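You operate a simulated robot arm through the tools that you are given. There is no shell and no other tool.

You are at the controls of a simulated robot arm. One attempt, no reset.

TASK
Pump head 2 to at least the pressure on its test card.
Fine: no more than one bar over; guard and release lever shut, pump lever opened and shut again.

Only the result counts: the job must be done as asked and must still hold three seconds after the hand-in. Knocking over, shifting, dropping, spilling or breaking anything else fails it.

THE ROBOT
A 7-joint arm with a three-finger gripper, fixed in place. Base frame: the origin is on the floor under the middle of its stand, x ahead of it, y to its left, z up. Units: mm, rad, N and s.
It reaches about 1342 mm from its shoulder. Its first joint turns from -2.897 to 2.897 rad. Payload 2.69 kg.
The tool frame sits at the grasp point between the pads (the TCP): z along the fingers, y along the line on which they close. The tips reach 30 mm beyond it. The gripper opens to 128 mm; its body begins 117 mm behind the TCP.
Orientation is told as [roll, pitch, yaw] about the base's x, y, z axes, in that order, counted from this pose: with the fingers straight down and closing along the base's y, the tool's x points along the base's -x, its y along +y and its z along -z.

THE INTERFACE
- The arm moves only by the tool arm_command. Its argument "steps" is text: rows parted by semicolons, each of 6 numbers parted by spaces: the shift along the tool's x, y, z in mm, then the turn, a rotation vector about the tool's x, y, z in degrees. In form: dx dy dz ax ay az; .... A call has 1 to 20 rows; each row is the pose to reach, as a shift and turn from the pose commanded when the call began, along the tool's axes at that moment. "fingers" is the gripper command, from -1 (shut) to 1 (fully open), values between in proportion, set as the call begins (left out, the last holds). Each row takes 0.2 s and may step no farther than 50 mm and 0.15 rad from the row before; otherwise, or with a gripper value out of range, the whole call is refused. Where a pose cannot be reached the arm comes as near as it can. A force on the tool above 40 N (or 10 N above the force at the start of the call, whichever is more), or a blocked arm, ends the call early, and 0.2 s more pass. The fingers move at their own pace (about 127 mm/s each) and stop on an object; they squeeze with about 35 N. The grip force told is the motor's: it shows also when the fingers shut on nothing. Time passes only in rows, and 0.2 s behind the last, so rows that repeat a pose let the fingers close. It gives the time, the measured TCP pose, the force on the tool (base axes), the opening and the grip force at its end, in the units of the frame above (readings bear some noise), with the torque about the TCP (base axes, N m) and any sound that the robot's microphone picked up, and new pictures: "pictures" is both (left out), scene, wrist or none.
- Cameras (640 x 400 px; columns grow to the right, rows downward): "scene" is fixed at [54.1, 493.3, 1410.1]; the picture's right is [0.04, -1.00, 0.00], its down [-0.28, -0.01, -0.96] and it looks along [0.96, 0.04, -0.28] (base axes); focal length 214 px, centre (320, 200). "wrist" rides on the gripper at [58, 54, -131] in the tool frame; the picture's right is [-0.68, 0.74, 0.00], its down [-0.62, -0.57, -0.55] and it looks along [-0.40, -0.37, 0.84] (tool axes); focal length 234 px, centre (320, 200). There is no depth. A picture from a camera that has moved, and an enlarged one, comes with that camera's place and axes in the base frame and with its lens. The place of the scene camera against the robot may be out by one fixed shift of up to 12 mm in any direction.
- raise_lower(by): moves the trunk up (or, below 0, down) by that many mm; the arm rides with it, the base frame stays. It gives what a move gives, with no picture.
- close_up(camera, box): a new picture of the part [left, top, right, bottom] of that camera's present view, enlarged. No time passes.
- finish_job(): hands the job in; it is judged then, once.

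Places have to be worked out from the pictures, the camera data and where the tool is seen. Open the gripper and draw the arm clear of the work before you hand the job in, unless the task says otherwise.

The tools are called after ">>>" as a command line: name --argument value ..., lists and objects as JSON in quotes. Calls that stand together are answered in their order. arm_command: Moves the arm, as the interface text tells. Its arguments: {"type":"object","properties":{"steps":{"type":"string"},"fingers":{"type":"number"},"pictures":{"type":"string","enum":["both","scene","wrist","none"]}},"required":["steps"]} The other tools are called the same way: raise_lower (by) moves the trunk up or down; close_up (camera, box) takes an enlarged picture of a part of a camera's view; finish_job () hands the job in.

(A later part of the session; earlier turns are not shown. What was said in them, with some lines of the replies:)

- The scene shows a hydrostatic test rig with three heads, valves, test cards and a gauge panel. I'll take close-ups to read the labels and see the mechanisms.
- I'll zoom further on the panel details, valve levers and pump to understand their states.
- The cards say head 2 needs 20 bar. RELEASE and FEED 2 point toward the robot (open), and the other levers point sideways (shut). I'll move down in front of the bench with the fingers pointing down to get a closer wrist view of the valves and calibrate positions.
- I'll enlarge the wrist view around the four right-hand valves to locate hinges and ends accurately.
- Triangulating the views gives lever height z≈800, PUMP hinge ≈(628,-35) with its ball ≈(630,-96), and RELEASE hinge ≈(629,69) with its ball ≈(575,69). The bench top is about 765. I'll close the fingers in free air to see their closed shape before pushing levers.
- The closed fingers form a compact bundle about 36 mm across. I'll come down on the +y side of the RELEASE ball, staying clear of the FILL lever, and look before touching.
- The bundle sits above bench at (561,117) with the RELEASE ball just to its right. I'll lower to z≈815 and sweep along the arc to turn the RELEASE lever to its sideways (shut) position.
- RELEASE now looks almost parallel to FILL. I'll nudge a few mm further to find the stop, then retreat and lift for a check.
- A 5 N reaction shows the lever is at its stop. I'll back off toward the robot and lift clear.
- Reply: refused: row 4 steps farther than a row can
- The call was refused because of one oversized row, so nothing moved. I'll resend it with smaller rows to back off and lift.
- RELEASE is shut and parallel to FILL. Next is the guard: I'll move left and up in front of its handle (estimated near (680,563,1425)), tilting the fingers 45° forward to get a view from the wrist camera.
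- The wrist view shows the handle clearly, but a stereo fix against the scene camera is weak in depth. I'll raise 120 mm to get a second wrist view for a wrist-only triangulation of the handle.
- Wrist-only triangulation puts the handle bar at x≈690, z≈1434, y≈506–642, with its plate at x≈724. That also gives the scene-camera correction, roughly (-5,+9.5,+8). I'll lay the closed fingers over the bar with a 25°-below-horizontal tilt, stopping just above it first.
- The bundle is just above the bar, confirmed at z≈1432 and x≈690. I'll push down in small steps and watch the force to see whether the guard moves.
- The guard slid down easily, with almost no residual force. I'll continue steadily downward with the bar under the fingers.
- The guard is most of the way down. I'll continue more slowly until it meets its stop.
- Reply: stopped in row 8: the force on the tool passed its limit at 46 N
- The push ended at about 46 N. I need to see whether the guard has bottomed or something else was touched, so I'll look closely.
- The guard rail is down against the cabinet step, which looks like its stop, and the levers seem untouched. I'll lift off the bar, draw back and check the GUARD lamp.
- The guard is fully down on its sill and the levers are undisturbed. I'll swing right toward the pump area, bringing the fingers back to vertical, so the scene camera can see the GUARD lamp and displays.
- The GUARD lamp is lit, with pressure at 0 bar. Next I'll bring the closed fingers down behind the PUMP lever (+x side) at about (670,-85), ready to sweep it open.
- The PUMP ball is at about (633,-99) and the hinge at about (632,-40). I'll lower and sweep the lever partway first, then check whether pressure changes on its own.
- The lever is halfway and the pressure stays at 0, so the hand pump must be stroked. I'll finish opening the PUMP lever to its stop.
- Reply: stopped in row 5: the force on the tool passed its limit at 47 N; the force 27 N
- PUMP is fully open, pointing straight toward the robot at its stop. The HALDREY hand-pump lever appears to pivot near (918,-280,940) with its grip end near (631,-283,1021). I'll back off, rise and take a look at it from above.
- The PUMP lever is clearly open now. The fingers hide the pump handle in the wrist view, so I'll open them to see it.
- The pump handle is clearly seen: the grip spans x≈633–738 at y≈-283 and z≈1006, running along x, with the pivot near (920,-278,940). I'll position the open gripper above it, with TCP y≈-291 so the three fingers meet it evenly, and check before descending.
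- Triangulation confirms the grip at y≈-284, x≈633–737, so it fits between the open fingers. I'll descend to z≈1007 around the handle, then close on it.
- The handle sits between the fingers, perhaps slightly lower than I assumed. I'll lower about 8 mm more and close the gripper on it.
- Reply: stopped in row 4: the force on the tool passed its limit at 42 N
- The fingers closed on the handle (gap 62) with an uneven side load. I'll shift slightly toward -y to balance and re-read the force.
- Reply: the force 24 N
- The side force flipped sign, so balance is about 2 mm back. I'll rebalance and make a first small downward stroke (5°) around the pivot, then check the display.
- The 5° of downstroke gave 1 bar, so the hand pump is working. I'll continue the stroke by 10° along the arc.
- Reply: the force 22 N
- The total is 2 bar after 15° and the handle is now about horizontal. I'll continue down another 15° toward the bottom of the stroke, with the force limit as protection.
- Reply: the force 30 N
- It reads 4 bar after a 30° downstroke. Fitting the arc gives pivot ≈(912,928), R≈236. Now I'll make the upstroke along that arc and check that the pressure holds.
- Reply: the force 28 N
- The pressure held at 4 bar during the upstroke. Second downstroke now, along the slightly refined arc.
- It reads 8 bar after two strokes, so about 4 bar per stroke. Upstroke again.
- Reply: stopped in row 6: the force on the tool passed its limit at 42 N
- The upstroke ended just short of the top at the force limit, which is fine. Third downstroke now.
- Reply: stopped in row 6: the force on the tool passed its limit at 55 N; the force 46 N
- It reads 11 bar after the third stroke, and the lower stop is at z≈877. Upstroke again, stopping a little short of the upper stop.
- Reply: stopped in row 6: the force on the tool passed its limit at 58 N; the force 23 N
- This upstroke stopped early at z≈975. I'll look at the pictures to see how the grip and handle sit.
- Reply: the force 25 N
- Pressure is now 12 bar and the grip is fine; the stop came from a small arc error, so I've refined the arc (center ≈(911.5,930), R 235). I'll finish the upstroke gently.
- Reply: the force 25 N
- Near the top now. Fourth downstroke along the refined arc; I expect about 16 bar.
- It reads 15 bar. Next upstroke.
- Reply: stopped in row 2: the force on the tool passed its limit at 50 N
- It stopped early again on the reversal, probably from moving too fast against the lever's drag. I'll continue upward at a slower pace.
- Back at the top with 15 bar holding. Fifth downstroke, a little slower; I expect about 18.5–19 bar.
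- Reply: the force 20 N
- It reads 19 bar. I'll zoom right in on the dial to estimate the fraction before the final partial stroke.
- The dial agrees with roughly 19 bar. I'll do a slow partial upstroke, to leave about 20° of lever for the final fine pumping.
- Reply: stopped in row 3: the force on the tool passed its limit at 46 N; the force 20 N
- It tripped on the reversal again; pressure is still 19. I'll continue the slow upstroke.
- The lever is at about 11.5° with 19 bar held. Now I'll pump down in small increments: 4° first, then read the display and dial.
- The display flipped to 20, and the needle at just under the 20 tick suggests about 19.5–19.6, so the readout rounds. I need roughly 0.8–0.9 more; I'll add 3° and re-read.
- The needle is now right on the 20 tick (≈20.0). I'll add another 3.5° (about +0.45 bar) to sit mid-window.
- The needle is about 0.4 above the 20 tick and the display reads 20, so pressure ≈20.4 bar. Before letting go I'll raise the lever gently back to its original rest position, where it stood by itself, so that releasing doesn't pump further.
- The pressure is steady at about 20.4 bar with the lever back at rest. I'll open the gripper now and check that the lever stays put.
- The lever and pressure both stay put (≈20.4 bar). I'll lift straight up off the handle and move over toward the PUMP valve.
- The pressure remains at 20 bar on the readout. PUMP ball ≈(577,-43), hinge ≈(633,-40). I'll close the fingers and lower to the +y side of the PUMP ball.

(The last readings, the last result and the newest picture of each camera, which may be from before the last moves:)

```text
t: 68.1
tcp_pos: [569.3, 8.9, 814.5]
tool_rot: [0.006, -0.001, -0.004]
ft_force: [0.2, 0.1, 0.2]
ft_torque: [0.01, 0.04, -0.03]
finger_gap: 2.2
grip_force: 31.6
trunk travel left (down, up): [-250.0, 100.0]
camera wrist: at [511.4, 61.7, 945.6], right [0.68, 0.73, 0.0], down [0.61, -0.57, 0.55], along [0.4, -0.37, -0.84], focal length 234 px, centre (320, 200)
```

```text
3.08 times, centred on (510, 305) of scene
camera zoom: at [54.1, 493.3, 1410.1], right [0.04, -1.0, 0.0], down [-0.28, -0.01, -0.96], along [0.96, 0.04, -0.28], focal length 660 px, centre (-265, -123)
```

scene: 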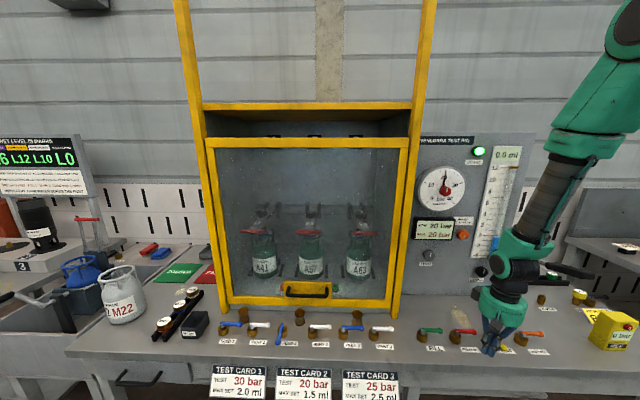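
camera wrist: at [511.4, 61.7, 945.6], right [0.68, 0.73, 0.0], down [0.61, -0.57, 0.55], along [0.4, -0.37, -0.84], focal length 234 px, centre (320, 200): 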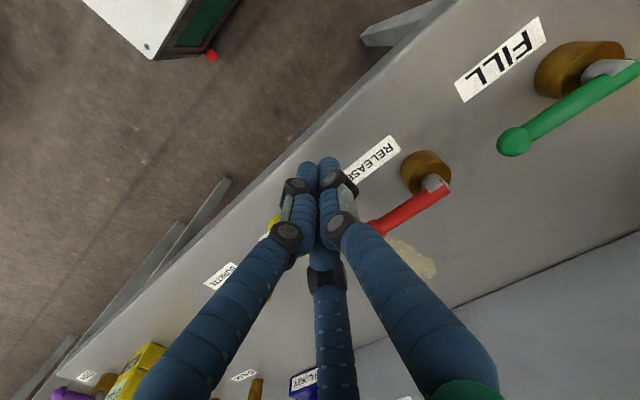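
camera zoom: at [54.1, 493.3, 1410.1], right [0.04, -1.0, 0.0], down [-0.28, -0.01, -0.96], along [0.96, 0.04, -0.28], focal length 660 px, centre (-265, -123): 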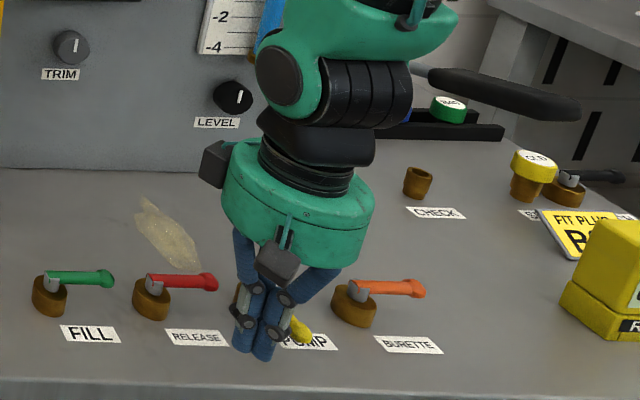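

The bundle is positioned beside the PUMP ball at (569,9). I'll sweep it along the arc to shut the PUMP lever against its stop.

>>> arm_command --steps "-10.7 -13.9 0 0 0 0; -15.7 -24.9 0 0 0 0; -13 -34 0 0 0 0; -11 -43 0 0 0 0; -11 -52 0 0 0 0; -11.5 -61.4 0 0 0 0; -18.7 -78.9 0 0 0 0; -25 -86 0 0 0 0; -31.7 -92 0 0 0 0; -39.7 -96 0 0 0 0; -44 -96 0 0 0 0; -47 -96 0 0 0 0" --pictures "both"

>>> close_up --camera "scene" --box '[420, 240, 600, 370]'

>>> close_up --camera "scene" --box '[400, 150, 500, 250]'

```text
t: 70.7
tcp_pos: [613.0, -89.0, 812.5]
tool_rot: [0.004, 0.001, -0.003]
ft_force: [-11.8, -3.0, 3.5]
ft_torque: [-0.07, 0.14, -0.1]
finger_gap: 2.2
grip_force: 31.9
trunk travel left (down, up): [-250.0, 100.0]
camera wrist: at [555.4, -34.9, 946.1], right [0.68, 0.73, 0.0], down [0.61, -0.57, 0.54], along [0.4, -0.37, -0.84], focal length 234 px, centre (320, 200)
```

scene: 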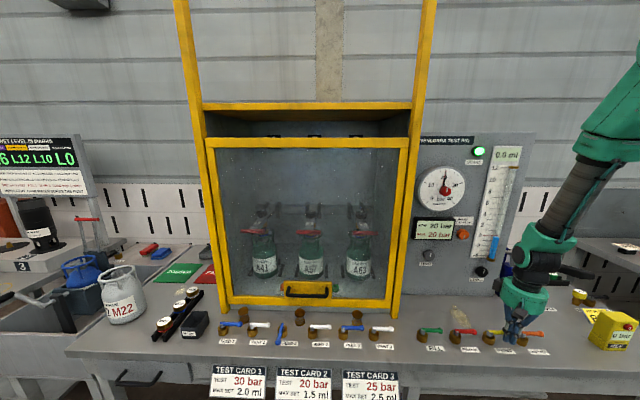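
wrist: 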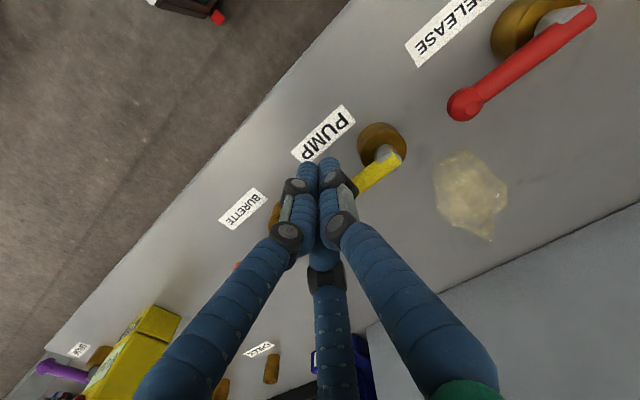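

```text
3.08 times, centred on (510, 305) of scene
camera zoom: at [54.1, 493.3, 1410.1], right [0.04, -1.0, 0.0], down [-0.28, -0.01, -0.96], along [0.96, 0.04, -0.28], focal length 660 px, centre (-265, -123)
```

zoom: 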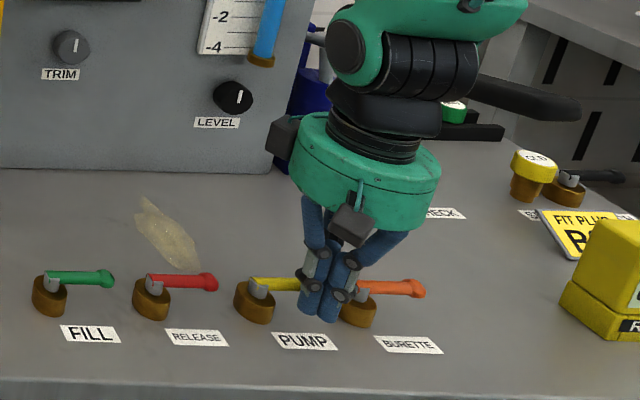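

```text
4.00 times, centred on (450, 200) of scene
camera zoom: at [54.1, 493.3, 1410.1], right [0.04, -1.0, 0.0], down [-0.28, -0.01, -0.96], along [0.96, 0.04, -0.28], focal length 858 px, centre (-200, 200)
```

zoom: 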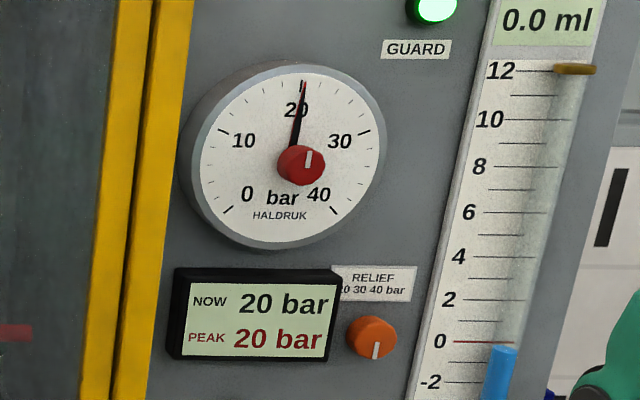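

PUMP is pushed shut against its stop and the pressure is still 20 bar. I'll back off toward the robot, lift clear and verify everything.

>>> arm_command --steps "20 0 0 0 0 0; 45 5 -10 0 0 0; 60 5 -50 0 0 0; 75 5 -92 0 0 0; 90 10 -135 0 0 0; 105 15 -178 0 0 0; 120 20 -220 0 0 0; 140 25 -260 0 0 0; 160 30 -300 0 0 0; 180 30 -340 0 0 0" --pictures "both"

>>> close_up --camera "scene" --box '[420, 240, 600, 370]'

>>> close_up --camera "scene" --box '[400, 150, 500, 250]'

>>> close_up --camera "scene" --box '[180, 230, 440, 370]'

```text
t: 72.9
tcp_pos: [433.9, -60.2, 1153.5]
tool_rot: [0.005, 0.001, -0.004]
ft_force: [-0.4, -0.3, 0.6]
ft_torque: [0.01, -0.01, -0.01]
finger_gap: 1.9
grip_force: 31.4
trunk travel left (down, up): [-250.0, 100.0]
camera wrist: at [375.5, -6.1, 1285.3], right [0.68, 0.73, 0.0], down [0.61, -0.57, 0.55], along [0.4, -0.37, -0.84], focal length 234 px, centre (320, 200)
```

scene: 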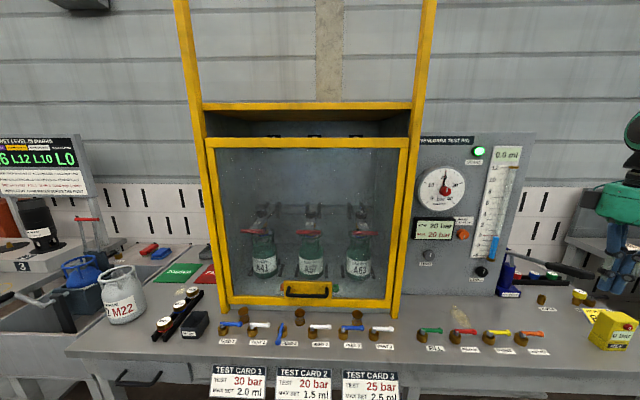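
wrist: 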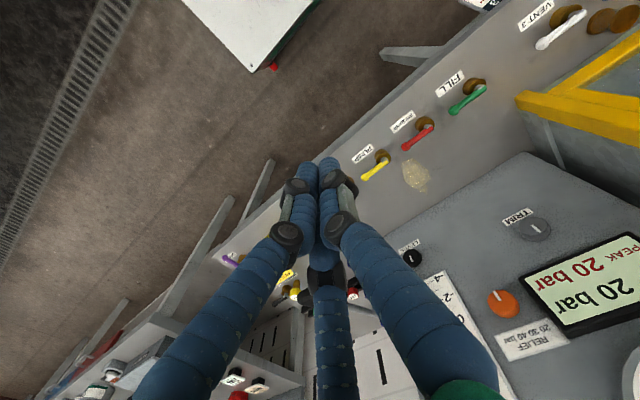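

```text
3.08 times, centred on (510, 305) of scene
camera zoom: at [54.1, 493.3, 1410.1], right [0.04, -1.0, 0.0], down [-0.28, -0.01, -0.96], along [0.96, 0.04, -0.28], focal length 660 px, centre (-265, -123)
```

zoom: 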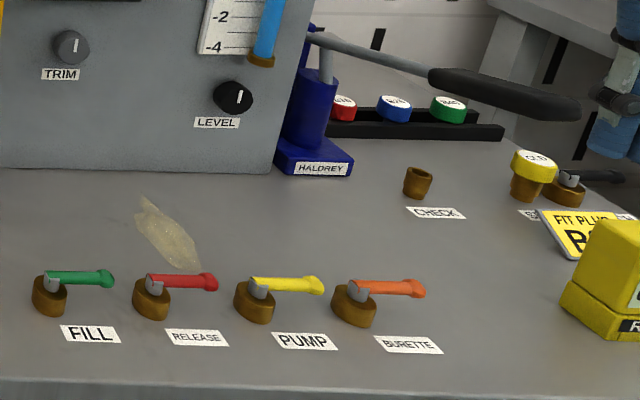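

```text
4.00 times, centred on (450, 200) of scene
camera zoom: at [54.1, 493.3, 1410.1], right [0.04, -1.0, 0.0], down [-0.28, -0.01, -0.96], along [0.96, 0.04, -0.28], focal length 858 px, centre (-200, 200)
```

zoom: 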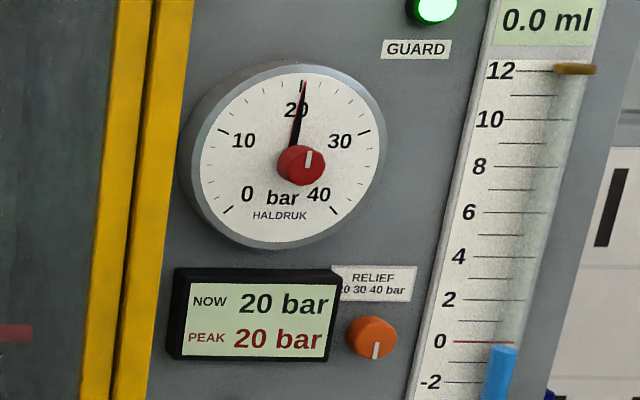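

```text
2.46 times, centred on (310, 300) of scene
camera zoom: at [54.1, 493.3, 1410.1], right [0.04, -1.0, 0.0], down [-0.28, -0.01, -0.96], along [0.96, 0.04, -0.28], focal length 528 px, centre (345, -46)
```

zoom: 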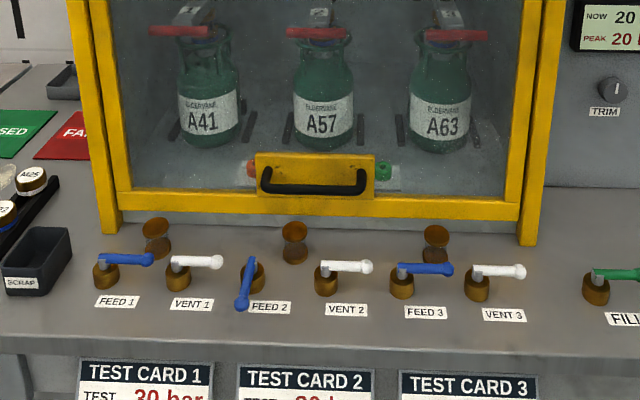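

All levers are sideways (shut) except FEED 2, the GUARD lamp is lit and the readout is 20 bar. I'll open the gripper clear of the work, wait a few seconds and recheck that the pressure is steady.

>>> arm_command --steps "20 0 -20 0 0 0; 40 0 -40 0 0 0; 40 0 -40 0 0 0; 40 0 -40 0 0 0; 40 0 -40 0 0 0; 40 0 -40 0 0 0; 40 0 -40 0 0 0; 40 0 -40 0 0 0; 40 0 -40 0 0 0; 40 0 -40 0 0 0; 40 0 -40 0 0 0; 40 0 -40 0 0 0; 40 0 -40 0 0 0; 40 0 -40 0 0 0; 40 0 -40 0 0 0; 40 0 -40 0 0 0; 40 0 -40 0 0 0; 40 0 -40 0 0 0; 40 0 -40 0 0 0; 40 0 -40 0 0 0" --fingers 1 --pictures "scene"

>>> close_up --camera "scene" --box '[415, 160, 471, 216]'

>>> close_up --camera "scene" --box '[400, 150, 500, 250]'

```text
t: 77.1
tcp_pos: [393.4, -61.1, 1195.0]
tool_rot: [0.006, 0.0, -0.004]
ft_force: [-0.8, -0.3, -0.3]
ft_torque: [-0.02, -0.03, -0.01]
finger_gap: 127.7
grip_force: 0.1
trunk travel left (down, up): [-250.0, 100.0]
```

scene: 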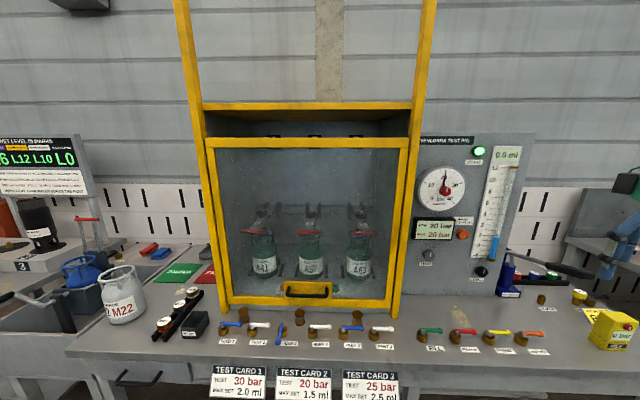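

```text
7.14 times, centred on (443, 188) of scene
camera zoom: at [54.1, 493.3, 1410.1], right [0.04, -1.0, 0.0], down [-0.28, -0.01, -0.96], along [0.96, 0.04, -0.28], focal length 1532 px, centre (-559, 286)
```

zoom: 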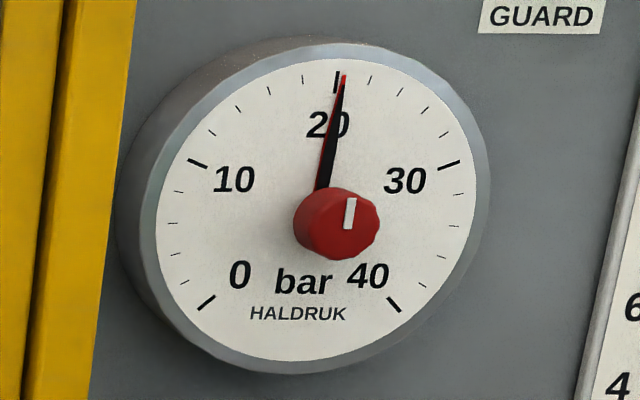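

```text
4.00 times, centred on (450, 200) of scene
camera zoom: at [54.1, 493.3, 1410.1], right [0.04, -1.0, 0.0], down [-0.28, -0.01, -0.96], along [0.96, 0.04, -0.28], focal length 858 px, centre (-200, 200)
```

zoom: 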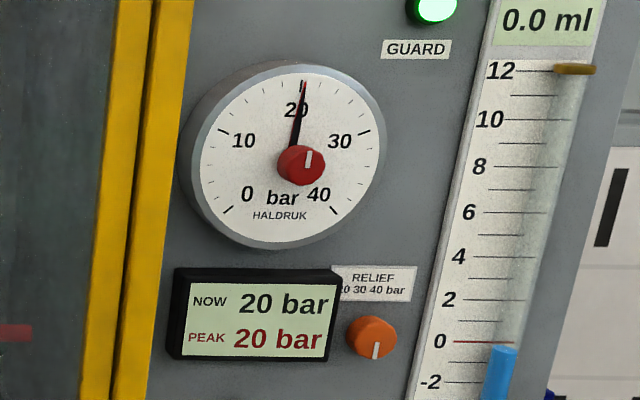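

After 4 s the needle is unchanged at about 20.4 bar and the display reads 20. The guard is down with its lamp lit, RELEASE and PUMP are shut, and the arm is clear with the gripper open. I'm handing the job in.

>>> finish_job

```text
The job is handed in.
```

I pumped head 2 to about 20.4 bar by the dial, against 20 bar on its test card. I've handed the job in, but no verdict came back.

- **Pressure:** The digital readout shows 20 bar and looked rounded to the nearest bar, so I took the fraction from the dial. The needle didn't move from the last pump stroke to the hand-in, including a 4-second wait at the end.
- **Guard:** It is fully down with its lamp lit.
- **Release lever:** It is shut against its stop.
- **Pump lever:** I opened it fully for pumping, then shut it again against its stop.
- **Everything else:** I left FEED 2 open as I found it. The hand-pump lever is back at its rest position. The pictures show nothing else moved, and the arm is clear with the gripper open.
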